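You operate a simulated robot arm through the tools that you are given. There is no shell and no other tool.

The job below is to be done with a simulated robot arm. You get a single attempt, and the scene is never put back.

Task
Prove the stop button on the wash and clay stirrers.
Fine: run both, push the stop in, switch both off, then pull the stop out again. Where these are worked on the way, their far stop is far enough and under half their travel is too little: stop button.
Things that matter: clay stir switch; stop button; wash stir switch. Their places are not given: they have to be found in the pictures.

It is judged by the outcome, as a careful person would: the job done as asked, and still so three seconds after it is handed in. It fails if anything else is knocked over, pushed out of place, dropped, spilled or broken.

Robot
A 6-joint arm with a two-finger parallel gripper, fixed in place. Base frame: the origin is on the floor under the middle of its stand, x ahead of it, y to its left, z up. Lengths are in m, angles in rad, forces in N, time in s.
With the tool pointing down near the work surface it reaches from about 0.24 to 0.66 m from the base axis. Its first joint turns from -1.152 to 1.152 rad. Payload 2.9 kg.
The tool frame sits at the grasp point between the pads (the TCP): z along the fingers, y along the line on which they close. The tips reach 0.03 m beyond it. Largest opening 0.11 m; finger width 0.02, thickness 0.01; the body of the gripper, 0.048 by 0.112 m, starts 0.055 m behind the TCP.
Orientation is that of the tool frame in the base frame, as a unit quaternion [x, y, z, w]. With the fingers straight down and closing along the base's y, the tool's x points along the base's -x, its y along +y and its z along -z.

Tools
- The arm moves only by the tool apply_moves. Its argument "steps" is one flat list of numbers, 6 for each row, row after row: the shift along the base's x, y, z in m, then the turn, a rotation vector about the base's x, y, z in rad. In form: [x, y, z, wx, wy, wz, x, y, z, wx, wy, wz, ...]. A call has 1 to 20 rows; each row shifts and turns the commanded pose from where the row before left it. "jaw" is the opening in per cent of the stroke, from 0 (shut) to 100 (fully open), set as the call begins (left out, the last holds). Rows are played at 5 a second. More than 0.05 m and 0.15 rad between two rows, or a gripper value outside its range, and nothing of the call is played. Where a pose cannot be reached the arm comes as near as it can. A force on the tool above 90 N (or 10 N above the force at the start of the call, whichever is more), or a blocked arm, ends the call early, and 0.2 s more pass. Each finger travels about 0.108 m/s and halts on what it meets, pressing with about 44 N; the grip force reading is that of the motor and also rises with nothing between the fingers. The clock runs only during rows and for 0.2 s after the last one: add rows that do not move to give the fingers time. The reply holds the time, the measured pose of the TCP, the force on the tool along the base axes, the opening and the grip force, in the units named above and with some noise, with the torque about the TCP (base axes, N m) and any sound that the robot's microphone picked up.
- Cameras (640 x 400 px; columns grow to the right, rows downward): "scene" is fixed at [0.0731, 0.4228, 1.3989]; the picture's right is [-0.83, -0.55, 0.00], its down [-0.23, 0.35, -0.91] and it looks along [0.50, -0.76, -0.42] (base axes); focal length 367 px, centre (320, 200). "wrist" rides on the gripper at [0.072, 0.017, -0.103] in the tool frame; the picture's right is [-0.23, 0.97, 0.00], its down [-0.76, -0.18, -0.62] and it looks along [-0.61, -0.14, 0.78] (tool axes); focal length 222 px, centre (320, 200).
- snapshot(camera): a new picture of that camera. The clock stands still meanwhile.
- point_at(camera, pixels): for up to 12 pixels [column, row] of the newest picture of that camera ("zoom" is the newest enlarged one), the place [x, y, z] in the base frame of the surface seen there, good to about 0.002 m. The clock stands still meanwhile.
- enlarge(camera, box): a new picture of the part [left, top, right, bottom] of that camera's present view, enlarged. The clock stands still meanwhile.
- finish_job(): hands the job in; it is judged then, once.

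Open the gripper and draw the arm clear of the work before you hand the job in, unless the task says otherwise.

The tools are called as name(argument=value, ...) on one line, values as JSON. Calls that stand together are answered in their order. apply_moves: Moves the arm, as the interface text tells. Its arguments: {"type":"object","properties":{"steps":{"type":"array","items":{"type":"number"}},"jaw":{"type":"number"}},"required":["steps"]} The other tools are called the same way: snapshot (camera) takes a picture; point_at (camera, pixels) gives the place of the surface under pixels of a picture; enlarge (camera, box) takes an enlarged picture of a part of a camera's view; finish_job () hands the job in.

At the start:

```text
t: 0.0
position: [0.3317, -0.122, 1.2603]
ee_rot: [0.0, 1.0, -0.001, 0.0]
force: [1.0, -0.1, -0.1]
ft_torque: [-0.01, -0.01, -0.03]
gripper_width: 0.11
grip_force: 0.0
```

scene: 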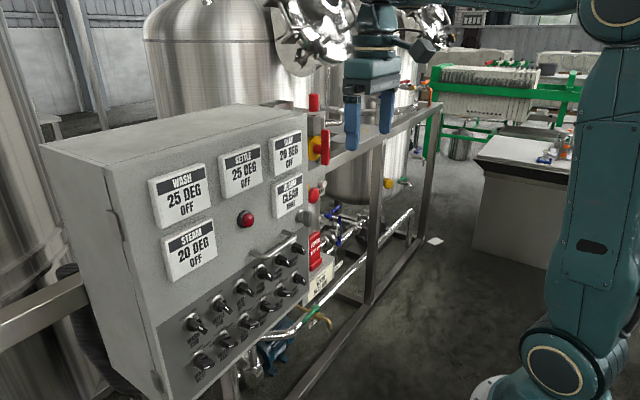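
wrist: 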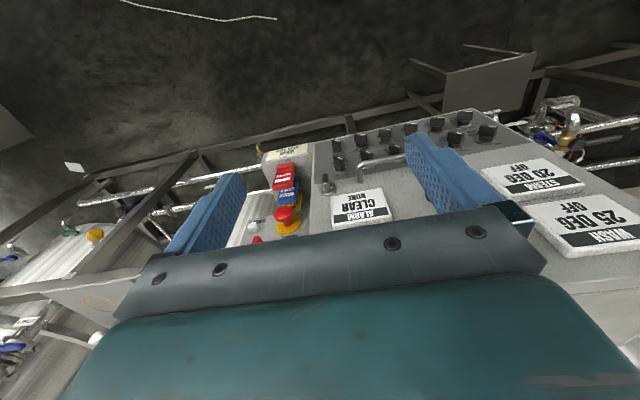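

The scene picture shows a control cabinet with knobs around (190-300, 245-370) and a red mushroom/stop items near (325,145). I enlarge these parts to read the labels.

enlarge(camera="scene", box=[150, 230, 340, 390])

enlarge(camera="scene", box=[220, 80, 400, 240])

enlarge(camera="wrist", box=[230, 90, 530, 270])

```text
2.50 times, centred on (245, 310) of scene
```

zoom: 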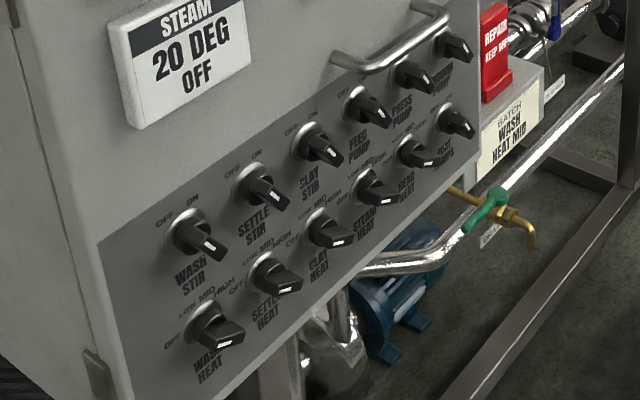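

```text
2.50 times, centred on (310, 160) of scene
```

zoom: 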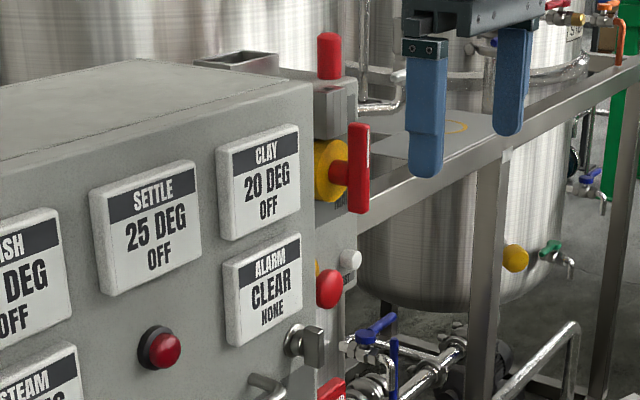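

```text
2.13 times, centred on (380, 180) of wrist
```

zoom: 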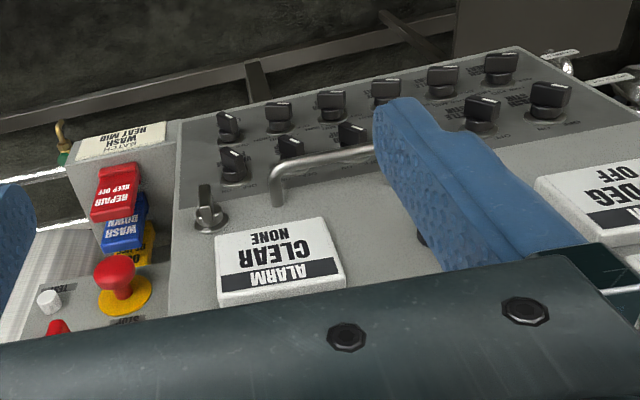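

The stop button (red mushroom on a yellow disc labelled "STOP") appears at scene (~317,195); wash stir is the upper-row first knob, clay stir the third. I take 3-D points of these.

enlarge(camera="scene", box=[180, 250, 280, 330])

point_at(camera="zoom", pixels=[[185, 340], [160, 330], [205, 350], [100, 300], [400, 150], [510, 110], [560, 60], [300, 300], [60, 340], [20, 390], [420, 330], [180, 290]])

```text
5.00 times, centred on (230, 290) of scene
```

zoom: 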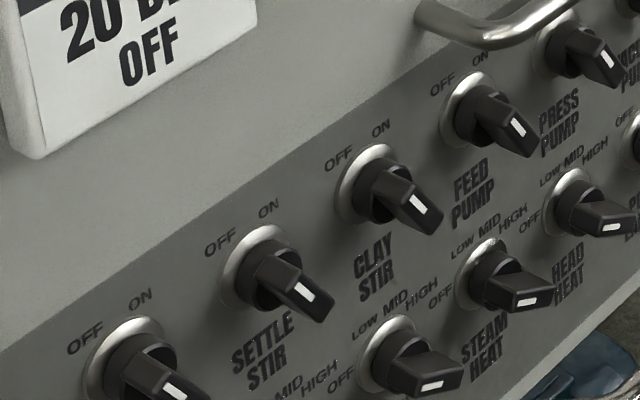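

```text
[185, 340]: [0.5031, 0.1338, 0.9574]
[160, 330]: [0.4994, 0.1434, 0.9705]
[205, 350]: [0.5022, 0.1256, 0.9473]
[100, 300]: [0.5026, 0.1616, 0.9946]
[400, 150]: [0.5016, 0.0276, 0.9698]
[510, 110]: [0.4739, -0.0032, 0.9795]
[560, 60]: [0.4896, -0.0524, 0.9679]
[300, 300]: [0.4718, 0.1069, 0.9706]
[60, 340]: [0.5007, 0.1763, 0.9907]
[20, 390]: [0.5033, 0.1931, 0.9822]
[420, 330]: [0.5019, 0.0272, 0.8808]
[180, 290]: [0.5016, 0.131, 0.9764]
```

The panel face lies at x≈0.502, facing the robot. I zoom closer on wash stir and clay stir to see their handle direction and places.

enlarge(camera="scene", box=[180, 305, 220, 345])

point_at(camera="zoom", pixels=[[200, 200], [250, 200], [150, 100], [250, 250], [300, 150], [300, 300], [350, 300], [320, 100], [400, 200], [200, 300], [280, 220], [400, 350]])

enlarge(camera="scene", box=[245, 270, 285, 310])

```text
10.00 times, centred on (200, 325) of scene
```

zoom: 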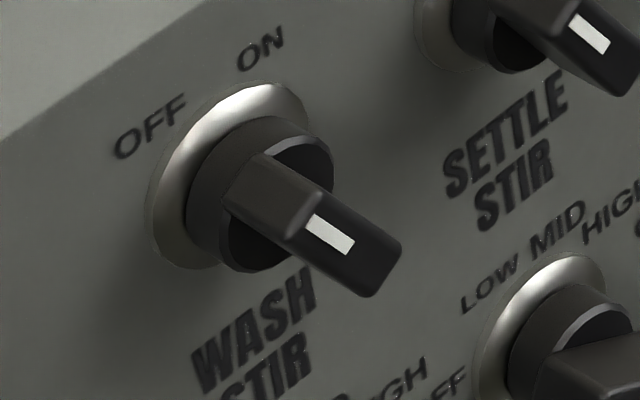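

```text
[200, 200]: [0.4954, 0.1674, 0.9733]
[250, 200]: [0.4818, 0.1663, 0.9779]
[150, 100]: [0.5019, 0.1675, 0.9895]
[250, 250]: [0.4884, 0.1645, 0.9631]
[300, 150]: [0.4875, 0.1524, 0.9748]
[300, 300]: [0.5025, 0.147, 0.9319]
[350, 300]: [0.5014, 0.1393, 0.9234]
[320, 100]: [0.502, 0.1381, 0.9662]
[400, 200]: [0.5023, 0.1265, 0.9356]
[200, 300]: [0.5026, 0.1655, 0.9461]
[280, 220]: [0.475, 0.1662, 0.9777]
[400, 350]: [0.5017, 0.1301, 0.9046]
```

```text
10.00 times, centred on (265, 290) of scene
```

zoom: 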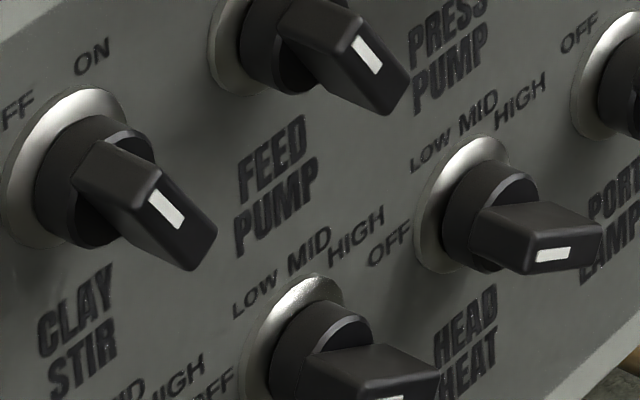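

I re-take the wash stir zoom and sample points on the handle's front face and ring to get its centre and angle.

enlarge(camera="scene", box=[180, 305, 220, 345])

point_at(camera="zoom", pixels=[[315, 195], [295, 235], [308, 220], [330, 235], [348, 248], [375, 265], [395, 248], [368, 290], [240, 180], [165, 240], [285, 90], [170, 170]])

enlarge(camera="scene", box=[235, 265, 275, 305])

point_at(camera="zoom", pixels=[[250, 230], [240, 260], [255, 245], [265, 260], [280, 275], [300, 270], [312, 285], [290, 315], [180, 210], [110, 270], [220, 140], [115, 210]])

```text
10.00 times, centred on (200, 325) of scene
```

zoom: 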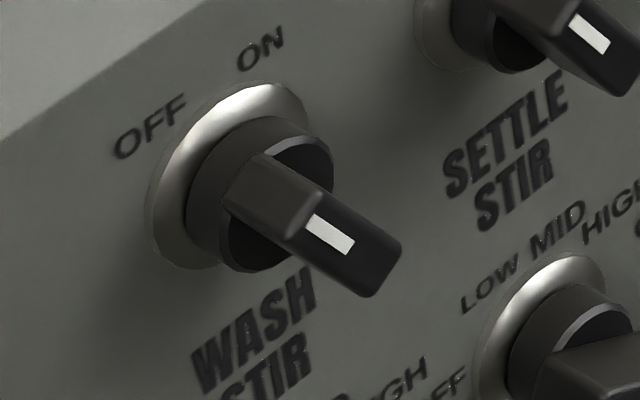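

```text
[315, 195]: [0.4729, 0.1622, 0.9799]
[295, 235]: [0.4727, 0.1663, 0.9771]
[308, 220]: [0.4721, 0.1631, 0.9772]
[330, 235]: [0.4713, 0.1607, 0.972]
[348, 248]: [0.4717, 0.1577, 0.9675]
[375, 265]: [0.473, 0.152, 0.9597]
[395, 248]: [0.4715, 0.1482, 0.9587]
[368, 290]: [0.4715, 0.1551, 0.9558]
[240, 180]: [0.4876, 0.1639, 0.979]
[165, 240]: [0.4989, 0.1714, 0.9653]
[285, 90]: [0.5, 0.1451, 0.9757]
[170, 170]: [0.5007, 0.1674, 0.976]
```

```text
10.00 times, centred on (255, 285) of scene
```

zoom: 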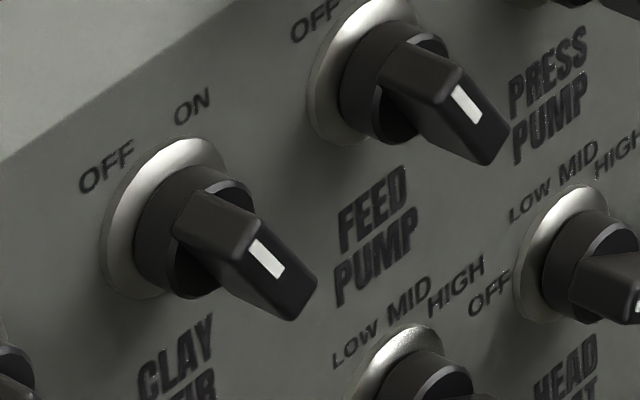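

```text
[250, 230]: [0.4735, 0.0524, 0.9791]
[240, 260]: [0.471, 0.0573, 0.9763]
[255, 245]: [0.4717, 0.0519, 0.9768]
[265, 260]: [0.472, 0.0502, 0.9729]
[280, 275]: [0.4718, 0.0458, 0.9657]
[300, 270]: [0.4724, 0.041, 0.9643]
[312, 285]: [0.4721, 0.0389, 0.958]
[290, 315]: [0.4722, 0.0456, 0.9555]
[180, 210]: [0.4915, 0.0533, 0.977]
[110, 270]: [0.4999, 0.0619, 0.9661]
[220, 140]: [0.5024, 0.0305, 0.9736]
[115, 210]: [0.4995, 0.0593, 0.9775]
```

Both switches point up-left (OFF): wash handle centre ≈(0.472,0.158,0.968), clay ≈(0.472,0.048,0.967). Now I locate the stop button around scene (317,195).

enlarge(camera="scene", box=[280, 160, 360, 230])

enlarge(camera="wrist", box=[230, 160, 330, 250])

```text
5.71 times, centred on (320, 195) of scene
```

zoom: 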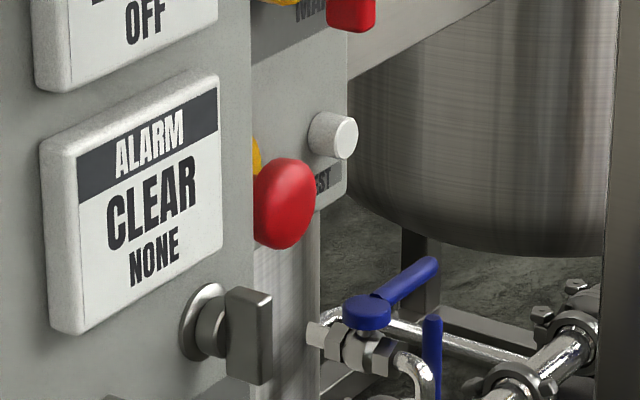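

```text
4.44 times, centred on (280, 205) of wrist
```

zoom: 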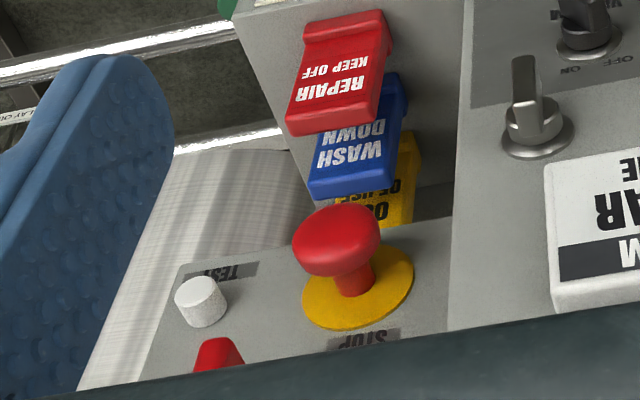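

The stop's mushroom head is at zoom (335,240) with its yellow ring at (360,285). I measure head, stem, ring and the surroundings.

point_at(camera="zoom", pixels=[[335, 220], [300, 245], [375, 235], [340, 265], [355, 285], [395, 285], [320, 305], [400, 320], [200, 285], [445, 250], [250, 330], [525, 80]])

enlarge(camera="scene", box=[280, 160, 360, 230])

point_at(camera="zoom", pixels=[[290, 200], [265, 200], [310, 190], [280, 165], [290, 245], [258, 155], [345, 140], [285, 110], [250, 335], [130, 200], [350, 15], [320, 185]])

```text
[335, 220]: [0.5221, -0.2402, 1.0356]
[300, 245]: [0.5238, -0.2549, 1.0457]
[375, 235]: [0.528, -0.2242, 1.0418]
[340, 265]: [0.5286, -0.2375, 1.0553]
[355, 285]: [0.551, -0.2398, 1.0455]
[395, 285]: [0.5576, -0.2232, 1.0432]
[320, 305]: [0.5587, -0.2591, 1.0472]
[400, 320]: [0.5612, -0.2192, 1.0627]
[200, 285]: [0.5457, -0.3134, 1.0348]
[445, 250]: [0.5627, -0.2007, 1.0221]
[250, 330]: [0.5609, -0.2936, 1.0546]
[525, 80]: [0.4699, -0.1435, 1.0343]
```

```text
5.71 times, centred on (320, 195) of scene
```

zoom: 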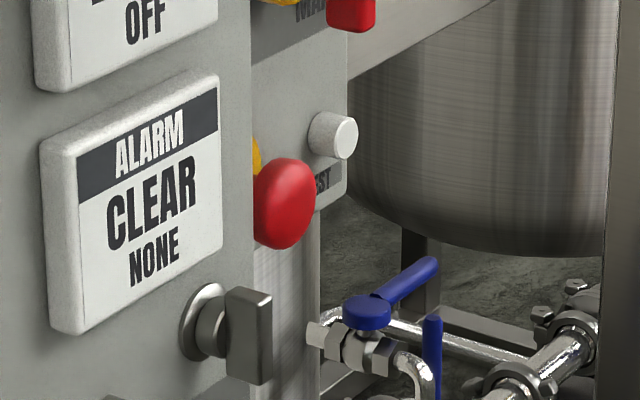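

```text
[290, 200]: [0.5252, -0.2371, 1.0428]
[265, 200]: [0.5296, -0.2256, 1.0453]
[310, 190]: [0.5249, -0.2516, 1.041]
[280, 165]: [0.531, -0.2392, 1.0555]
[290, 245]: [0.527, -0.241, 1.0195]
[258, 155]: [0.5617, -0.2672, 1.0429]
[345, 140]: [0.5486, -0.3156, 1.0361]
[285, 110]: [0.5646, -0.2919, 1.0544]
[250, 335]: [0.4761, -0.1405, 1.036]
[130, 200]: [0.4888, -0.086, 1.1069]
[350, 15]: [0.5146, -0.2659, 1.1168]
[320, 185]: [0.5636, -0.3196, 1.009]
```

The stop's head is centred near (0.522,-0.239,1.038), with the plate at x≈0.563. I check the surroundings (tags, main handle, grab handle) and the robot's own body for clearances.

point_at(camera="scene", pixels=[[555, 370], [605, 15], [590, 245], [325, 148], [313, 102], [316, 135], [245, 218], [275, 240], [316, 250], [295, 240], [180, 200], [190, 250]])

point_at(camera="wrist", pixels=[[285, 172], [290, 190], [288, 215], [285, 155], [370, 165], [400, 160], [318, 200], [320, 160], [312, 215], [360, 190], [255, 240], [320, 240]])

snapshot(camera="scene")

```text
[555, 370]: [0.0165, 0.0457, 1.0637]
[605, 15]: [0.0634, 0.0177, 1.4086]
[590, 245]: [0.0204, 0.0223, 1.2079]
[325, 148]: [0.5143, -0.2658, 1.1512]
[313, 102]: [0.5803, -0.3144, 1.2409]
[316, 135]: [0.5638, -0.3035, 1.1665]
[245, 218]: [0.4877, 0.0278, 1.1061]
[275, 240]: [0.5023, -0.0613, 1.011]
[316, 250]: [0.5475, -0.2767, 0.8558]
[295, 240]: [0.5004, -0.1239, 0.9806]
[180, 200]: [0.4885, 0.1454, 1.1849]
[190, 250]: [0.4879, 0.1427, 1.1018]
```

```text
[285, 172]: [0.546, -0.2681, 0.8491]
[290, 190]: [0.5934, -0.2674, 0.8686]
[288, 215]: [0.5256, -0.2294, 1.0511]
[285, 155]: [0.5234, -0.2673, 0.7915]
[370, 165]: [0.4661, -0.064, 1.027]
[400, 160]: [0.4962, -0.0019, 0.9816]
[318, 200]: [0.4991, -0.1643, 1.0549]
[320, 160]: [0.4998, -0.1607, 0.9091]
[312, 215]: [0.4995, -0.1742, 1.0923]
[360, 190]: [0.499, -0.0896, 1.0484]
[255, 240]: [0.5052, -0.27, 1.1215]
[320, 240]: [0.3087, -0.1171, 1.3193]
```

```text
taken
```

scene: 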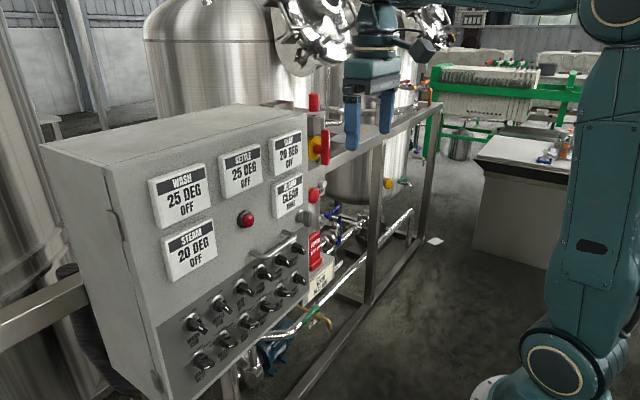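

The panel hardware stays beyond x≈0.45, so I'll pitch the tool up to point along +x while holding the TCP near x≈0.39. I do the first half and check the pose.

apply_moves(steps=[0.02, 0.02, -0.01, 0, -0.1428, 0, 0.02, 0.02, -0.01, 0, -0.1428, 0, 0.02, 0.02, -0.01, 0, -0.1428, 0, 0, 0.02, -0.01, 0, -0.1428, 0, 0, 0.02, -0.01, 0, -0.1428, 0, 0, 0.02, -0.01, 0, -0.1428, 0, 0, 0, 0, 0, 0, 0], jaw=30)

```text
t: 1.6
position: [0.3922, -0.002, 1.1999]
ee_rot: [0.0, 0.91, 0.0, 0.415]
force: [0.6, 0.3, -0.3]
ft_torque: [0.03, -0.01, 0.01]
gripper_width: 0.0328
grip_force: 0.0
```

The arm tracks well and the jaw is at 33 mm. I finish the pitch to horizontal while moving to y≈0.1.

apply_moves(steps=[0, 0.02, -0.02, 0, -0.1428, 0, 0, 0.02, -0.02, 0, -0.1428, 0, 0, 0.02, -0.02, 0, -0.1428, 0, 0, 0.02, -0.02, 0, -0.1428, 0, 0, 0.02, -0.02, 0, -0.1428, 0, 0, 0, 0, 0, 0, 0])

snapshot(camera="wrist")

snapshot(camera="scene")

```text
t: 3.0
position: [0.4339, 0.1106, 1.1159]
ee_rot: [0.0, 0.709, -0.001, 0.705]
force: [-0.3, -0.2, -0.5]
ft_torque: [0.0, 0.01, -0.03]
gripper_width: 0.0331
grip_force: 0.1
out of reach, approached as far as the arm can: row 3, 4, 5
```

```text
taken
```

wrist: 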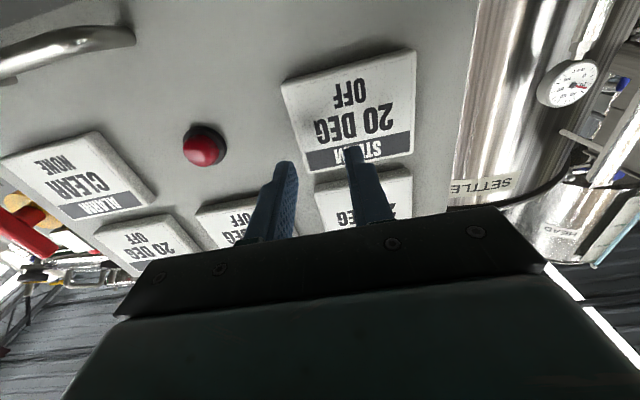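

```text
taken
```

scene: 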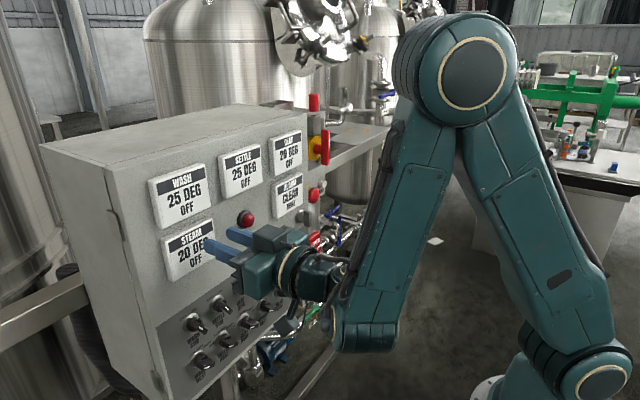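

The arm stopped short at x=0.434 (folded limit) instead of 0.392, tips at 0.464, still clear of the displays (0.488). I move down and left in front of wash stir without advancing, rolling -30° to match its handle.

apply_moves(steps=[0, 0.012, -0.0264, -0.1047, 0, 0, 0, 0.012, -0.0264, -0.1047, 0, 0, 0, 0.012, -0.0264, -0.1047, 0, 0, 0, 0.012, -0.0264, -0.1047, 0, 0, 0, 0.012, -0.0264, -0.1047, 0, 0, 0, 0, 0, 0, 0, 0])

snapshot(camera="wrist")

snapshot(camera="scene")

```text
t: 4.4
position: [0.437, 0.1534, 1.0984]
ee_rot: [-0.185, 0.686, -0.182, 0.68]
force: [-0.4, -0.4, -0.7]
ft_torque: [-0.01, 0.02, -0.01]
gripper_width: 0.0333
grip_force: 0.1
out of reach, approached as far as the arm can: row 1, 2, 3, 4, 5
```

```text
taken
```

wrist: 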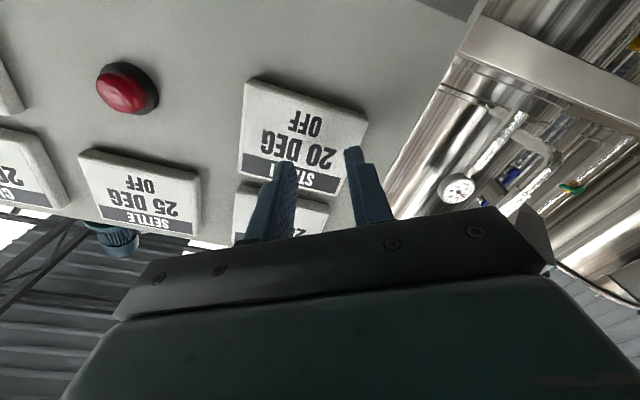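

```text
taken
```

scene: 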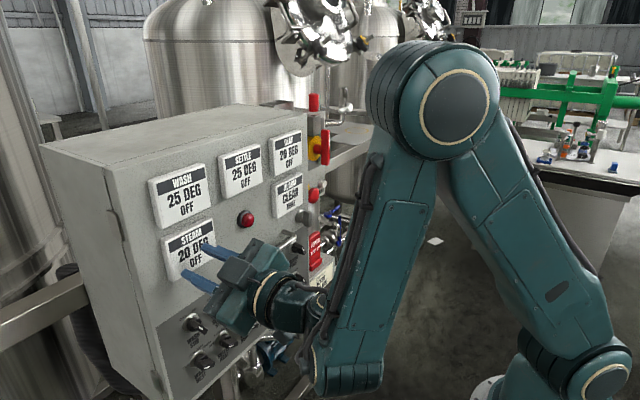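

The commanded pose x=0.392 is too close for the arm at this height (z stayed 1.098). I bring the commanded x out to ≈0.437, so the arm can come down, tips still short of the handles (0.4715).

apply_moves(steps=[0.022, 0, 0, 0, 0, 0, 0.021, 0, 0, 0, 0, 0, 0, 0, 0, 0, 0, 0])

snapshot(camera="scene")

```text
t: 4.9
position: [0.456, 0.1532, 1.0971]
ee_rot: [-0.19, 0.685, -0.184, 0.679]
force: [-72.3, -1.0, 8.4]
ft_torque: [0.13, -1.35, -1.22]
gripper_width: 0.0353
grip_force: 2.0
stopped in row 2: the force on the tool passed its limit at 147 N (the readings are from after the stop); the commanded pose is now the measured one
```

```text
taken
```

scene: 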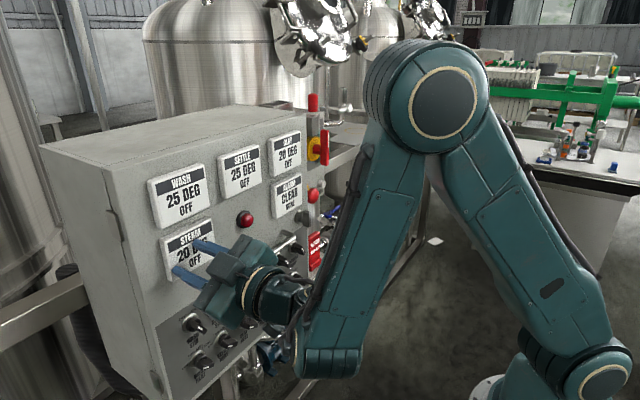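

The arm pushed the tips lightly on the steam display because height is limited with a level tool. I back off 25 mm and check the display is unharmed.

apply_moves(steps=[-0.015, 0, 0, 0, 0, 0, -0.01, 0, 0, 0, 0, 0, 0, 0, 0, 0, 0, 0])

snapshot(camera="wrist")

enlarge(camera="scene", box=[140, 120, 340, 250])

```text
t: 5.7
position: [0.4366, 0.1534, 1.0971]
ee_rot: [-0.188, 0.687, -0.181, 0.678]
force: [-0.1, -0.1, 0.3]
ft_torque: [-0.01, 0.04, -0.01]
gripper_width: 0.0331
grip_force: 0.0
```

```text
taken
```

wrist: 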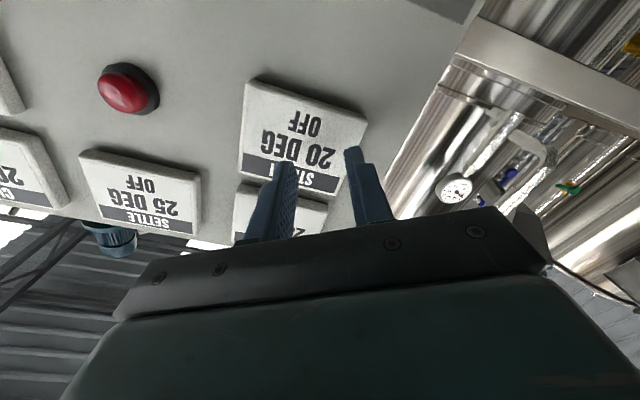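

```text
3.08 times, centred on (240, 185) of scene
```

zoom: 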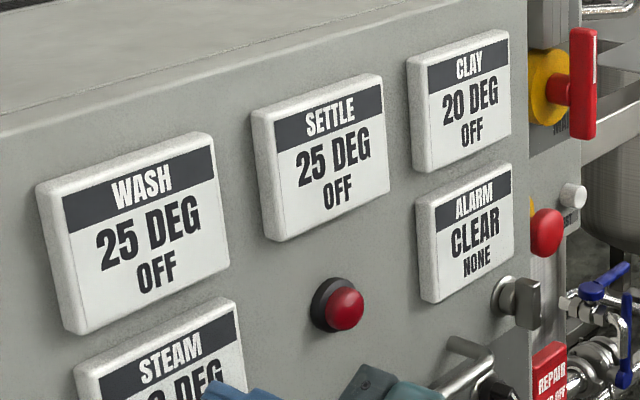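

Display is intact and still reads OFF. I tilt the tool 30° downward in the handle's own plane (about the finger-closing axis), which should let the wrist reach lower.

apply_moves(steps=[-0.004, 0, 0, 0, 0.1134, -0.0655, -0.004, 0, 0, 0, 0.1134, -0.0655, -0.004, 0, 0, 0, 0.1134, -0.0655, 0, 0, 0, 0, 0.1134, -0.0655, 0, 0, 0, 0, 0, 0])

snapshot(camera="scene")

```text
t: 6.9
position: [0.4221, 0.1528, 1.0971]
ee_rot: [-0.134, 0.84, -0.221, 0.478]
force: [-0.5, 0.8, -1.4]
ft_torque: [0.0, 0.02, 0.01]
gripper_width: 0.033
grip_force: 0.1
```

```text
taken
```

scene: 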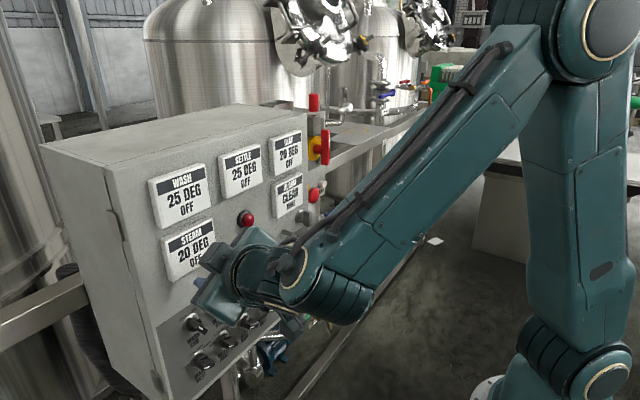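

With the tilt the arm is comfortable. I descend to a hover up-left of the wash stir knob at about (0.42,0.1745,0.997), keeping tips near x≈0.447.

apply_moves(steps=[0, 0.0054, -0.025, 0, 0, 0, 0, 0.0054, -0.025, 0, 0, 0, 0, 0.0054, -0.025, 0, 0, 0, 0, 0.0054, -0.0256, 0, 0, 0, 0, 0, 0, 0, 0, 0])

snapshot(camera="scene")

snapshot(camera="wrist")

```text
t: 8.1
position: [0.4245, 0.1756, 0.9959]
ee_rot: [-0.133, 0.839, -0.221, 0.479]
force: [1.2, -0.1, -0.3]
ft_torque: [-0.03, 0.01, -0.01]
gripper_width: 0.0328
grip_force: 0.0
```

```text
taken
```

scene: 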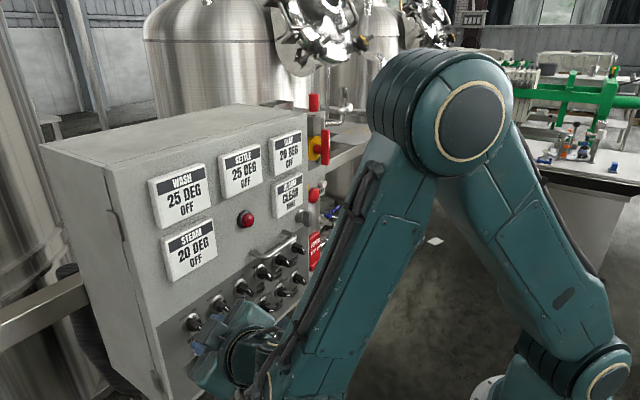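

```text
taken
```

wrist: 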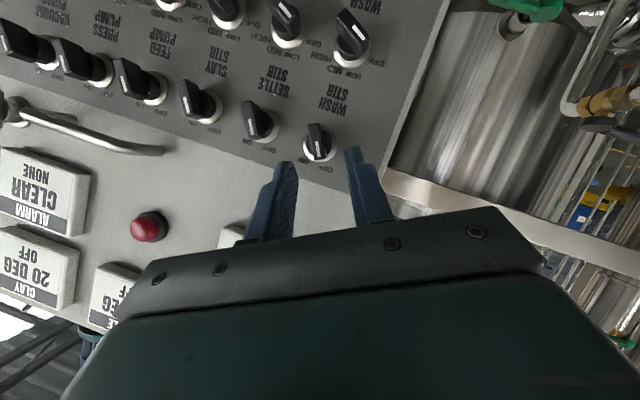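

Hover reached; in the wrist picture the wash stir knob (318,142) lies in line between the fingers. I measure it again up close.

enlarge(camera="wrist", box=[270, 90, 370, 190])

point_at(camera="wrist", pixels=[[313, 126], [318, 142], [322, 158], [326, 142], [310, 142], [200, 105], [260, 125], [196, 88], [206, 120], [333, 147], [355, 40], [330, 158]])

```text
4.00 times, centred on (320, 140) of wrist
```

zoom: 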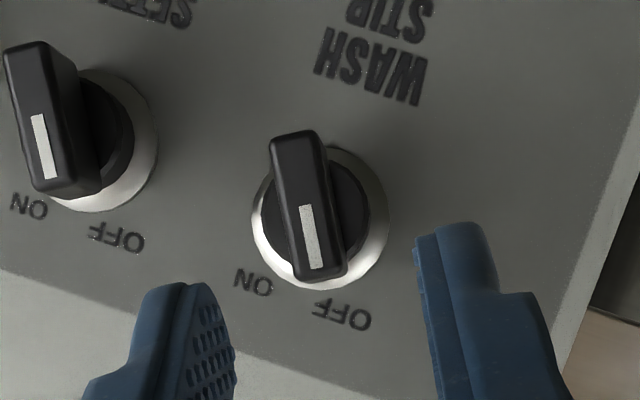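

```text
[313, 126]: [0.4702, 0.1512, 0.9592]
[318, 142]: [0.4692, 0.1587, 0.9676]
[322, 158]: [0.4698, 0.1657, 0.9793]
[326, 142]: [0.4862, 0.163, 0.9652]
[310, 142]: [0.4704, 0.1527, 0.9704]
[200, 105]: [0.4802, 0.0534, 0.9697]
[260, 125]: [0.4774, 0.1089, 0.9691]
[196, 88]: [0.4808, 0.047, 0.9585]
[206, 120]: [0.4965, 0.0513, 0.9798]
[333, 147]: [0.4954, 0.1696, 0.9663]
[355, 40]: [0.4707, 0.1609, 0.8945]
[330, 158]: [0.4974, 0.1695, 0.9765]
```

Wash handle centre confirmed (0.470,0.158,0.968), pointing at OFF. I advance along the fingers to straddle the bar at TCP ≈(0.453,0.1645,0.979), jaw still open 33 mm.

apply_moves(steps=[0.0071, -0.0028, -0.0042, 0, 0, 0, 0.0071, -0.0028, -0.0042, 0, 0, 0, 0.0071, -0.0028, -0.0042, 0, 0, 0, 0.0071, -0.0027, -0.0043, 0, 0, 0, 0, 0, 0, 0, 0, 0])

enlarge(camera="wrist", box=[270, 90, 370, 190])

enlarge(camera="scene", box=[160, 290, 260, 370])

```text
t: 9.3
position: [0.4512, 0.1631, 0.9777]
ee_rot: [-0.132, 0.839, -0.222, 0.479]
force: [0.0, 0.9, 0.6]
ft_torque: [0.01, 0.0, 0.01]
gripper_width: 0.033
grip_force: 0.1
```

```text
4.00 times, centred on (320, 140) of wrist
```

zoom: 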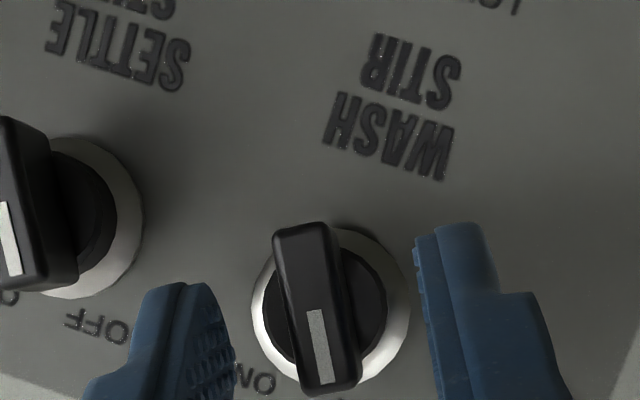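

```text
5.00 times, centred on (210, 330) of scene
```

zoom: 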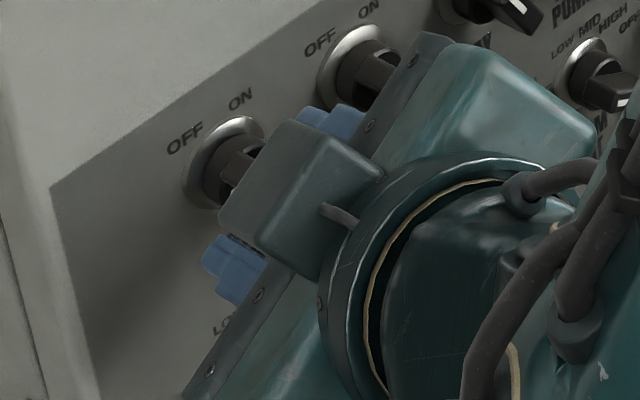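

The bar sits midway between the fingers (zoom 235…415). I close the jaw on it.

apply_moves(steps=[0, 0, 0, 0, 0, 0, 0, 0, 0, 0, 0, 0, 0, 0, 0, 0, 0, 0], jaw=0)

enlarge(camera="wrist", box=[270, 90, 370, 190])

```text
t: 10.1
position: [0.4518, 0.1638, 0.9798]
ee_rot: [-0.133, 0.839, -0.221, 0.479]
force: [0.4, -5.7, 3.5]
ft_torque: [-0.07, -0.28, -0.26]
gripper_width: 0.0098
grip_force: 44.9
```

```text
4.00 times, centred on (320, 140) of wrist
```

zoom: 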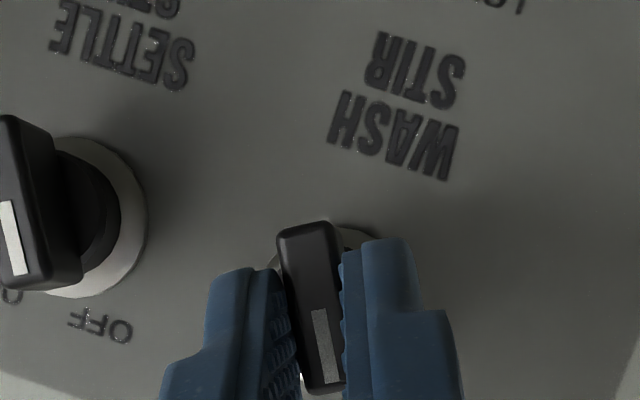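

Gripped at 9.8 mm width. I turn clockwise about the knob's axis (+x rotation), first 30°, watching torque.

apply_moves(steps=[0, -0.00154, 0.00076, 0.1309, 0, 0, 0, -0.00162, 0.00055, 0.1309, 0, 0, 0, -0.00168, 0.00034, 0.1309, 0, 0, 0, -0.00171, 0.00011, 0.1309, 0, 0])

enlarge(camera="wrist", box=[270, 90, 370, 190])

```text
t: 11.1
position: [0.4514, 0.1566, 0.9794]
ee_rot: [-0.005, 0.869, 0.004, 0.494]
force: [-4.3, 0.9, -9.9]
ft_torque: [-0.03, 0.09, -0.23]
gripper_width: 0.0097
grip_force: 45.1
```

```text
4.00 times, centred on (320, 140) of wrist
```

zoom: 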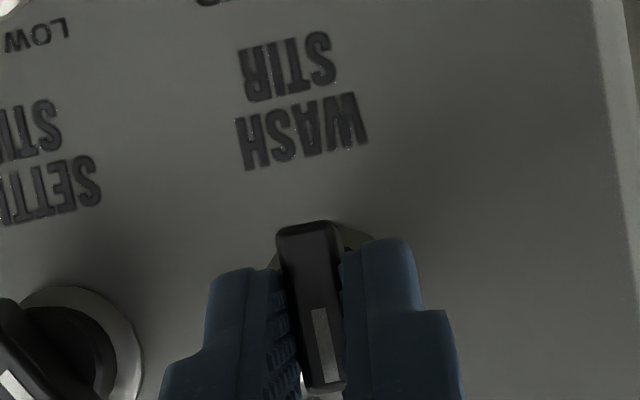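

The knob turns with the fingers, now at vertical. I turn the remaining 30°.

apply_moves(steps=[0, -0.00171, -0.00011, 0.1309, 0, 0, 0, -0.00168, -0.00034, 0.1309, 0, 0, 0, -0.00162, -0.00055, 0.1309, 0, 0, 0, -0.00154, -0.00076, 0.1309, 0, 0, 0, 0, 0, 0, 0, 0])

enlarge(camera="wrist", box=[270, 90, 370, 190])

enlarge(camera="scene", box=[140, 120, 340, 250])

```text
t: 12.3
position: [0.451, 0.1504, 0.9786]
ee_rot: [0.125, 0.838, 0.228, 0.48]
force: [-10.6, 2.5, -4.1]
ft_torque: [0.0, 1.51, 0.54]
gripper_width: 0.0098
grip_force: 44.3
```

```text
4.00 times, centred on (320, 140) of wrist
```

zoom: 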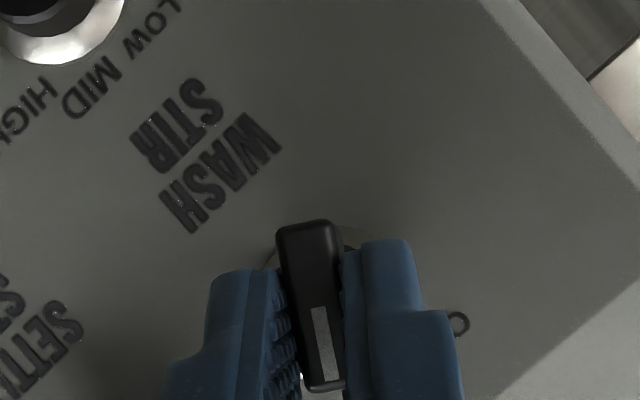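

```text
3.08 times, centred on (240, 185) of scene
```

zoom: 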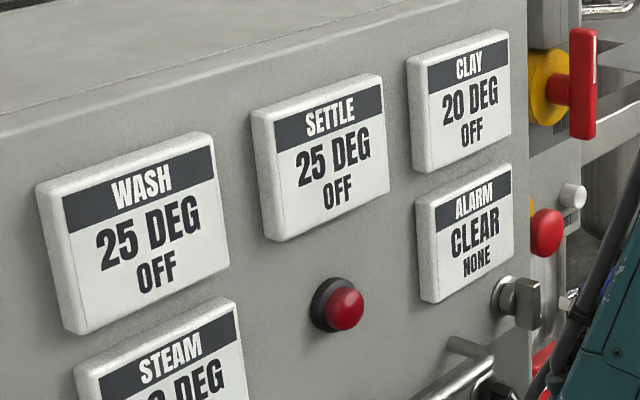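

The knob now points to the ON side; the wash display still reads OFF (perhaps the heat state). I turn about 5° further to feel for the stop.

apply_moves(steps=[0, -0.0005, -0.0003, 0.045, 0, 0, 0, -0.0005, -0.0003, 0.045, 0, 0, 0, 0, 0, 0, 0, 0])

enlarge(camera="scene", box=[140, 120, 340, 250])

```text
t: 13.1
position: [0.4508, 0.149, 0.9785]
ee_rot: [0.145, 0.826, 0.266, 0.475]
force: [-11.1, 7.8, -3.3]
ft_torque: [-1.16, 0.55, 0.41]
gripper_width: 0.0112
grip_force: 44.8
```

```text
3.08 times, centred on (240, 185) of scene
```

zoom: 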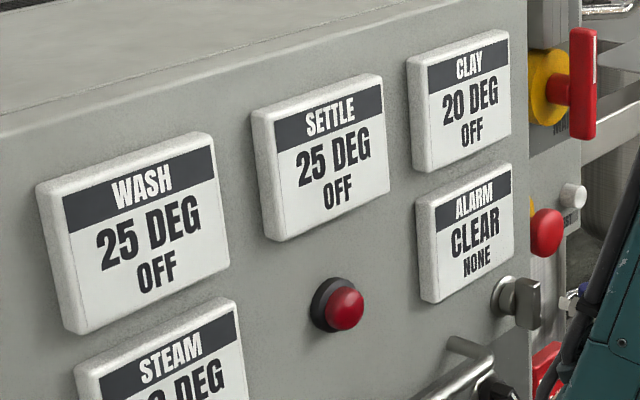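

Torque of −1.16 N·m and a slightly widening grip show the knob is against its ON stop. I open the jaw and back off along the fingers.

apply_moves(steps=[0, 0, 0, -0.045, 0, 0, 0, 0, 0, 0, 0, 0, 0, 0, 0, 0, 0, 0], jaw=30)

apply_moves(steps=[-0.0076, -0.0025, 0.0036, 0, 0, 0, -0.0076, -0.0025, 0.0036, 0, 0, 0, -0.0076, -0.0025, 0.0036, 0, 0, 0, -0.0076, -0.0025, 0.0036, 0, 0, 0, 0, 0, 0, 0, 0, 0])

snapshot(camera="wrist")

snapshot(camera="scene")

```text
t: 13.9
position: [0.4525, 0.1489, 0.979]
ee_rot: [0.135, 0.832, 0.247, 0.478]
force: [-0.5, 0.4, 0.9]
ft_torque: [-0.01, -0.02, 0.01]
gripper_width: 0.033
grip_force: 0.1
```

```text
t: 15.1
position: [0.4207, 0.1387, 0.9932]
ee_rot: [0.135, 0.832, 0.247, 0.478]
force: [0.3, -0.4, 0.1]
ft_torque: [-0.01, -0.03, 0.02]
gripper_width: 0.0328
grip_force: 0.0
```

```text
taken
```

wrist: 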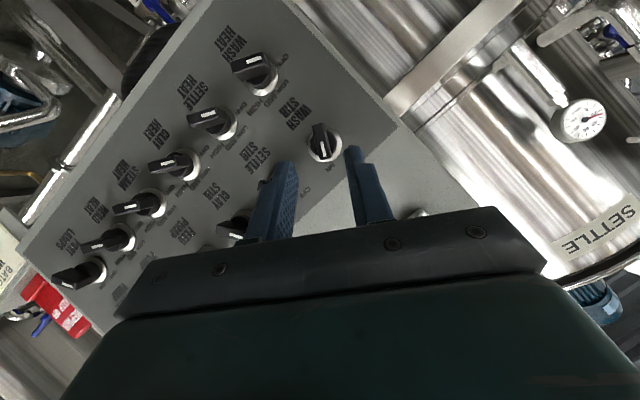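

```text
taken
```

scene: 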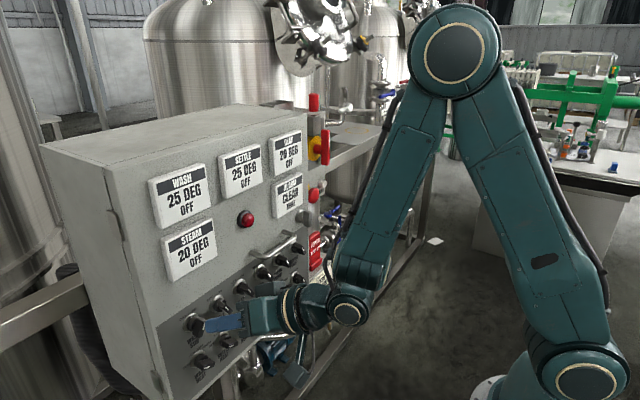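

Wash stir is turned; I check it enlarged, then swing to a hover at clay stir (0.423,0.063,0.993), rolling back to the OFF-handle angle.

enlarge(camera="wrist", box=[270, 90, 370, 190])

apply_moves(steps=[0, -0.0094, 0, -0.1365, 0, 0, 0, -0.0094, 0, -0.1365, 0, 0, 0, -0.0094, 0, -0.1365, 0, 0, 0, -0.0094, 0, -0.1365, 0, 0, 0, -0.0094, 0, -0.1365, 0, 0, 0, -0.0094, 0, -0.1365, 0, 0, 0, -0.0094, 0, -0.1365, 0, 0, 0, -0.0094, 0, -0.1365, 0, 0, 0, 0, 0, 0, 0, 0])

snapshot(camera="wrist")

snapshot(camera="scene")

```text
4.00 times, centred on (320, 140) of wrist
```

zoom: 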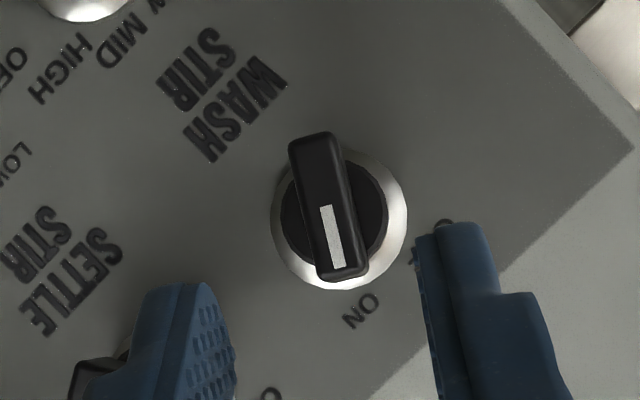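

```text
t: 17.1
position: [0.4206, 0.0637, 0.9931]
ee_rot: [-0.134, 0.839, -0.222, 0.478]
force: [0.5, 0.3, 0.9]
ft_torque: [-0.02, 0.01, -0.01]
gripper_width: 0.033
grip_force: 0.0
```

```text
taken
```

wrist: 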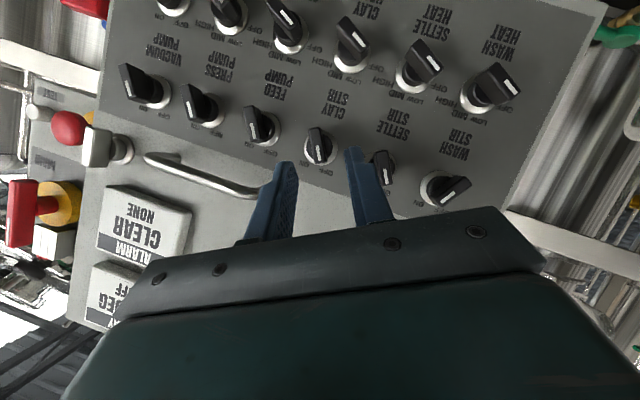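

```text
taken
```

scene: 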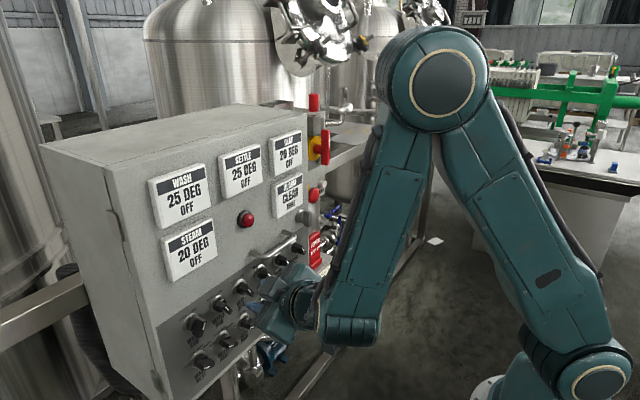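

Wash stir clearly points at ON. Clay stir is now between the fingers at wrist (318,145); I verify its centre and the grab handle's reach.

enlarge(camera="wrist", box=[270, 90, 370, 190])

point_at(camera="wrist", pixels=[[313, 128], [318, 145], [322, 160], [312, 140], [255, 190], [200, 180], [150, 157], [262, 194]])

```text
4.00 times, centred on (320, 140) of wrist
```

zoom: 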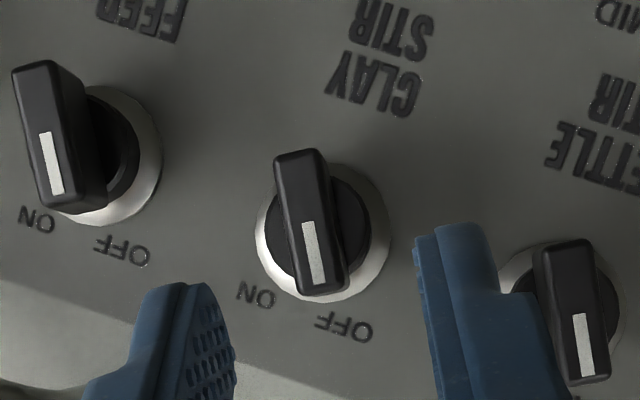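

```text
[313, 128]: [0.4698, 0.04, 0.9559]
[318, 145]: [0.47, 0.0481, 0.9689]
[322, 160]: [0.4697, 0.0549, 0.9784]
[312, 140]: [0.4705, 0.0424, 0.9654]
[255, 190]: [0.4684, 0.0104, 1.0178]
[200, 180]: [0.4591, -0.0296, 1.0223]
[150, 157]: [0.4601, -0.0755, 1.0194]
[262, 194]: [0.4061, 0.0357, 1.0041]
```

Clay handle centre ≈(0.470,0.048,0.9675). I advance to straddle it, then close the jaw.

apply_moves(steps=[0.0077, -0.0023, -0.0036, 0, 0, 0, 0.0077, -0.0023, -0.0036, 0, 0, 0, 0.0077, -0.0023, -0.0036, 0, 0, 0, 0.0077, -0.0023, -0.0036, 0, 0, 0, 0, 0, 0, 0, 0, 0])

enlarge(camera="wrist", box=[270, 90, 370, 190])

```text
t: 18.3
position: [0.4527, 0.0544, 0.9779]
ee_rot: [-0.134, 0.839, -0.221, 0.479]
force: [-0.8, -0.3, 0.3]
ft_torque: [-0.01, 0.02, -0.01]
gripper_width: 0.0331
grip_force: 0.0
```

```text
4.00 times, centred on (320, 140) of wrist
```

zoom: 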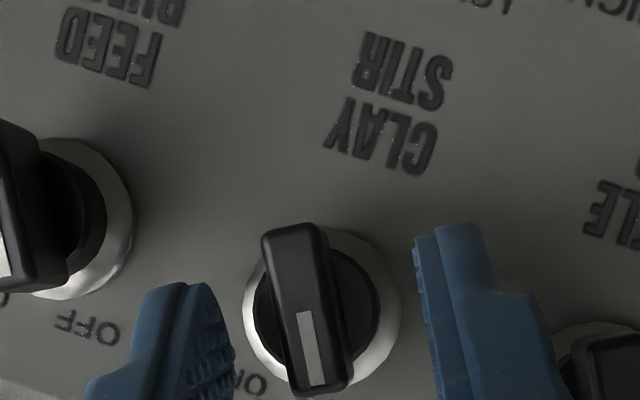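

The clay bar is between the fingers (zoom 263–350 between 235 and 415). I close on it and turn the first 30°.

apply_moves(steps=[0, 0, 0, 0, 0, 0, 0, 0, 0, 0, 0, 0, 0, 0, 0, 0, 0, 0], jaw=0)

apply_moves(steps=[0, -0.00154, 0.00076, 0.1309, 0, 0, 0, -0.00162, 0.00055, 0.1309, 0, 0, 0, -0.00168, 0.00034, 0.1309, 0, 0, 0, -0.00171, 0.00011, 0.1309, 0, 0])

enlarge(camera="wrist", box=[270, 90, 370, 190])

```text
t: 19.1
position: [0.4522, 0.054, 0.9791]
ee_rot: [-0.132, 0.839, -0.223, 0.479]
force: [1.2, -16.1, 11.7]
ft_torque: [-0.19, -0.01, -0.77]
gripper_width: 0.0097
grip_force: 45.1
```

```text
t: 20.1
position: [0.453, 0.0476, 0.9808]
ee_rot: [-0.004, 0.867, 0.003, 0.498]
force: [11.4, -7.0, -4.2]
ft_torque: [-0.11, -0.31, -0.5]
gripper_width: 0.0097
grip_force: 45.5
```

```text
4.00 times, centred on (320, 140) of wrist
```

zoom: 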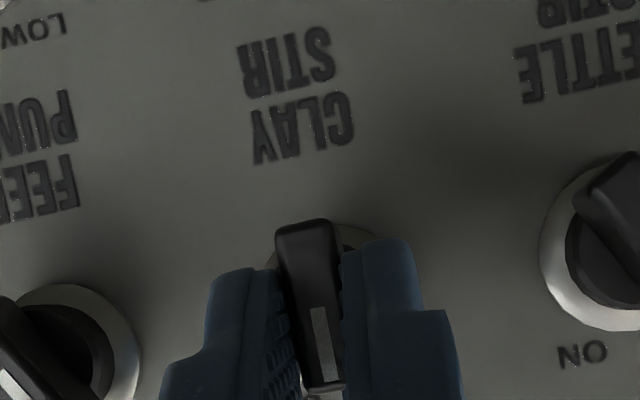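

Clay stir is turning with the grip, now vertical. I turn the remaining 30° plus a little to its stop.

apply_moves(steps=[0, -0.00171, -0.00011, 0.1309, 0, 0, 0, -0.00168, -0.00034, 0.1309, 0, 0, 0, -0.00162, -0.00055, 0.1309, 0, 0, 0, -0.00154, -0.00076, 0.1309, 0, 0, 0, -0.0005, -0.0003, 0.04, 0, 0, 0, -0.0005, -0.0003, 0.04, 0, 0, 0, 0, 0, 0, 0, 0])

snapshot(camera="wrist")

snapshot(camera="scene")

```text
t: 21.7
position: [0.4527, 0.0402, 0.9781]
ee_rot: [0.143, 0.827, 0.261, 0.477]
force: [10.5, -1.5, 14.1]
ft_torque: [-1.12, -0.47, -0.23]
gripper_width: 0.0109
grip_force: 45.0
```

```text
taken
```

wrist: 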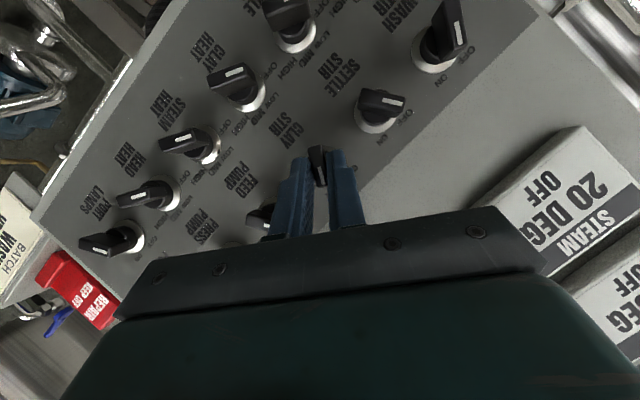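

```text
taken
```

scene: 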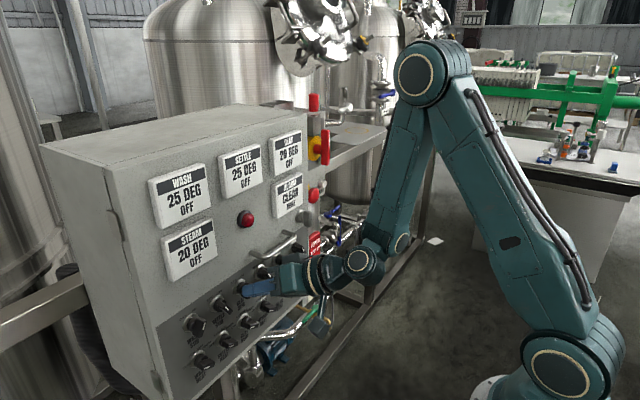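

Again ≈−1.1 N·m: clay stir is against its ON stop. I open and back off along the fingers.

apply_moves(steps=[0, 0, 0, -0.045, 0, 0, 0, 0, 0, 0, 0, 0, 0, 0, 0, 0, 0, 0], jaw=30)

apply_moves(steps=[-0.0076, -0.0025, 0.0036, 0, 0, 0, -0.0076, -0.0025, 0.0036, 0, 0, 0, -0.0076, -0.0025, 0.0036, 0, 0, 0, -0.0076, -0.0025, 0.0036, 0, 0, 0, 0, 0, 0, 0, 0, 0])

snapshot(camera="wrist")

enlarge(camera="wrist", box=[270, 90, 370, 190])

```text
t: 22.5
position: [0.4518, 0.0412, 0.9776]
ee_rot: [0.133, 0.834, 0.243, 0.478]
force: [0.5, -0.2, 0.0]
ft_torque: [-0.04, 0.01, 0.0]
gripper_width: 0.0332
grip_force: 0.0
```

```text
t: 23.7
position: [0.43, 0.0282, 0.9931]
ee_rot: [0.133, 0.834, 0.242, 0.478]
force: [-0.4, 0.8, -0.1]
ft_torque: [0.01, -0.02, 0.01]
gripper_width: 0.0329
grip_force: 0.1
out of reach, approached as far as the arm can: row 4
```

```text
taken
```

wrist: 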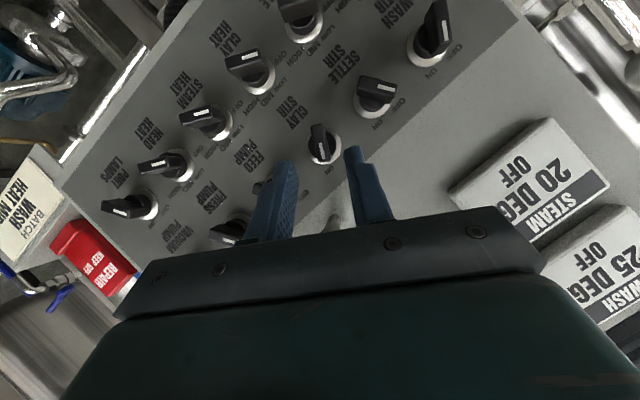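

```text
4.00 times, centred on (320, 140) of wrist
```

zoom: 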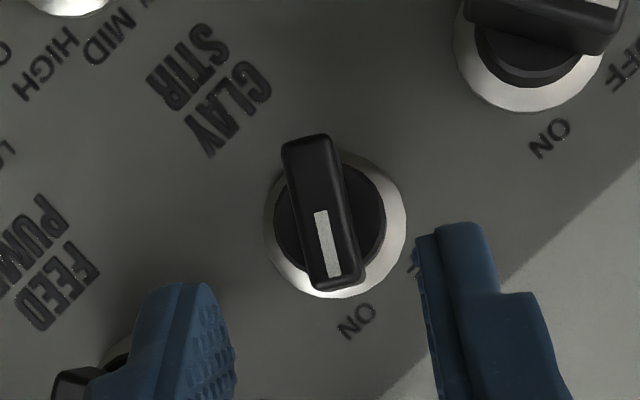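

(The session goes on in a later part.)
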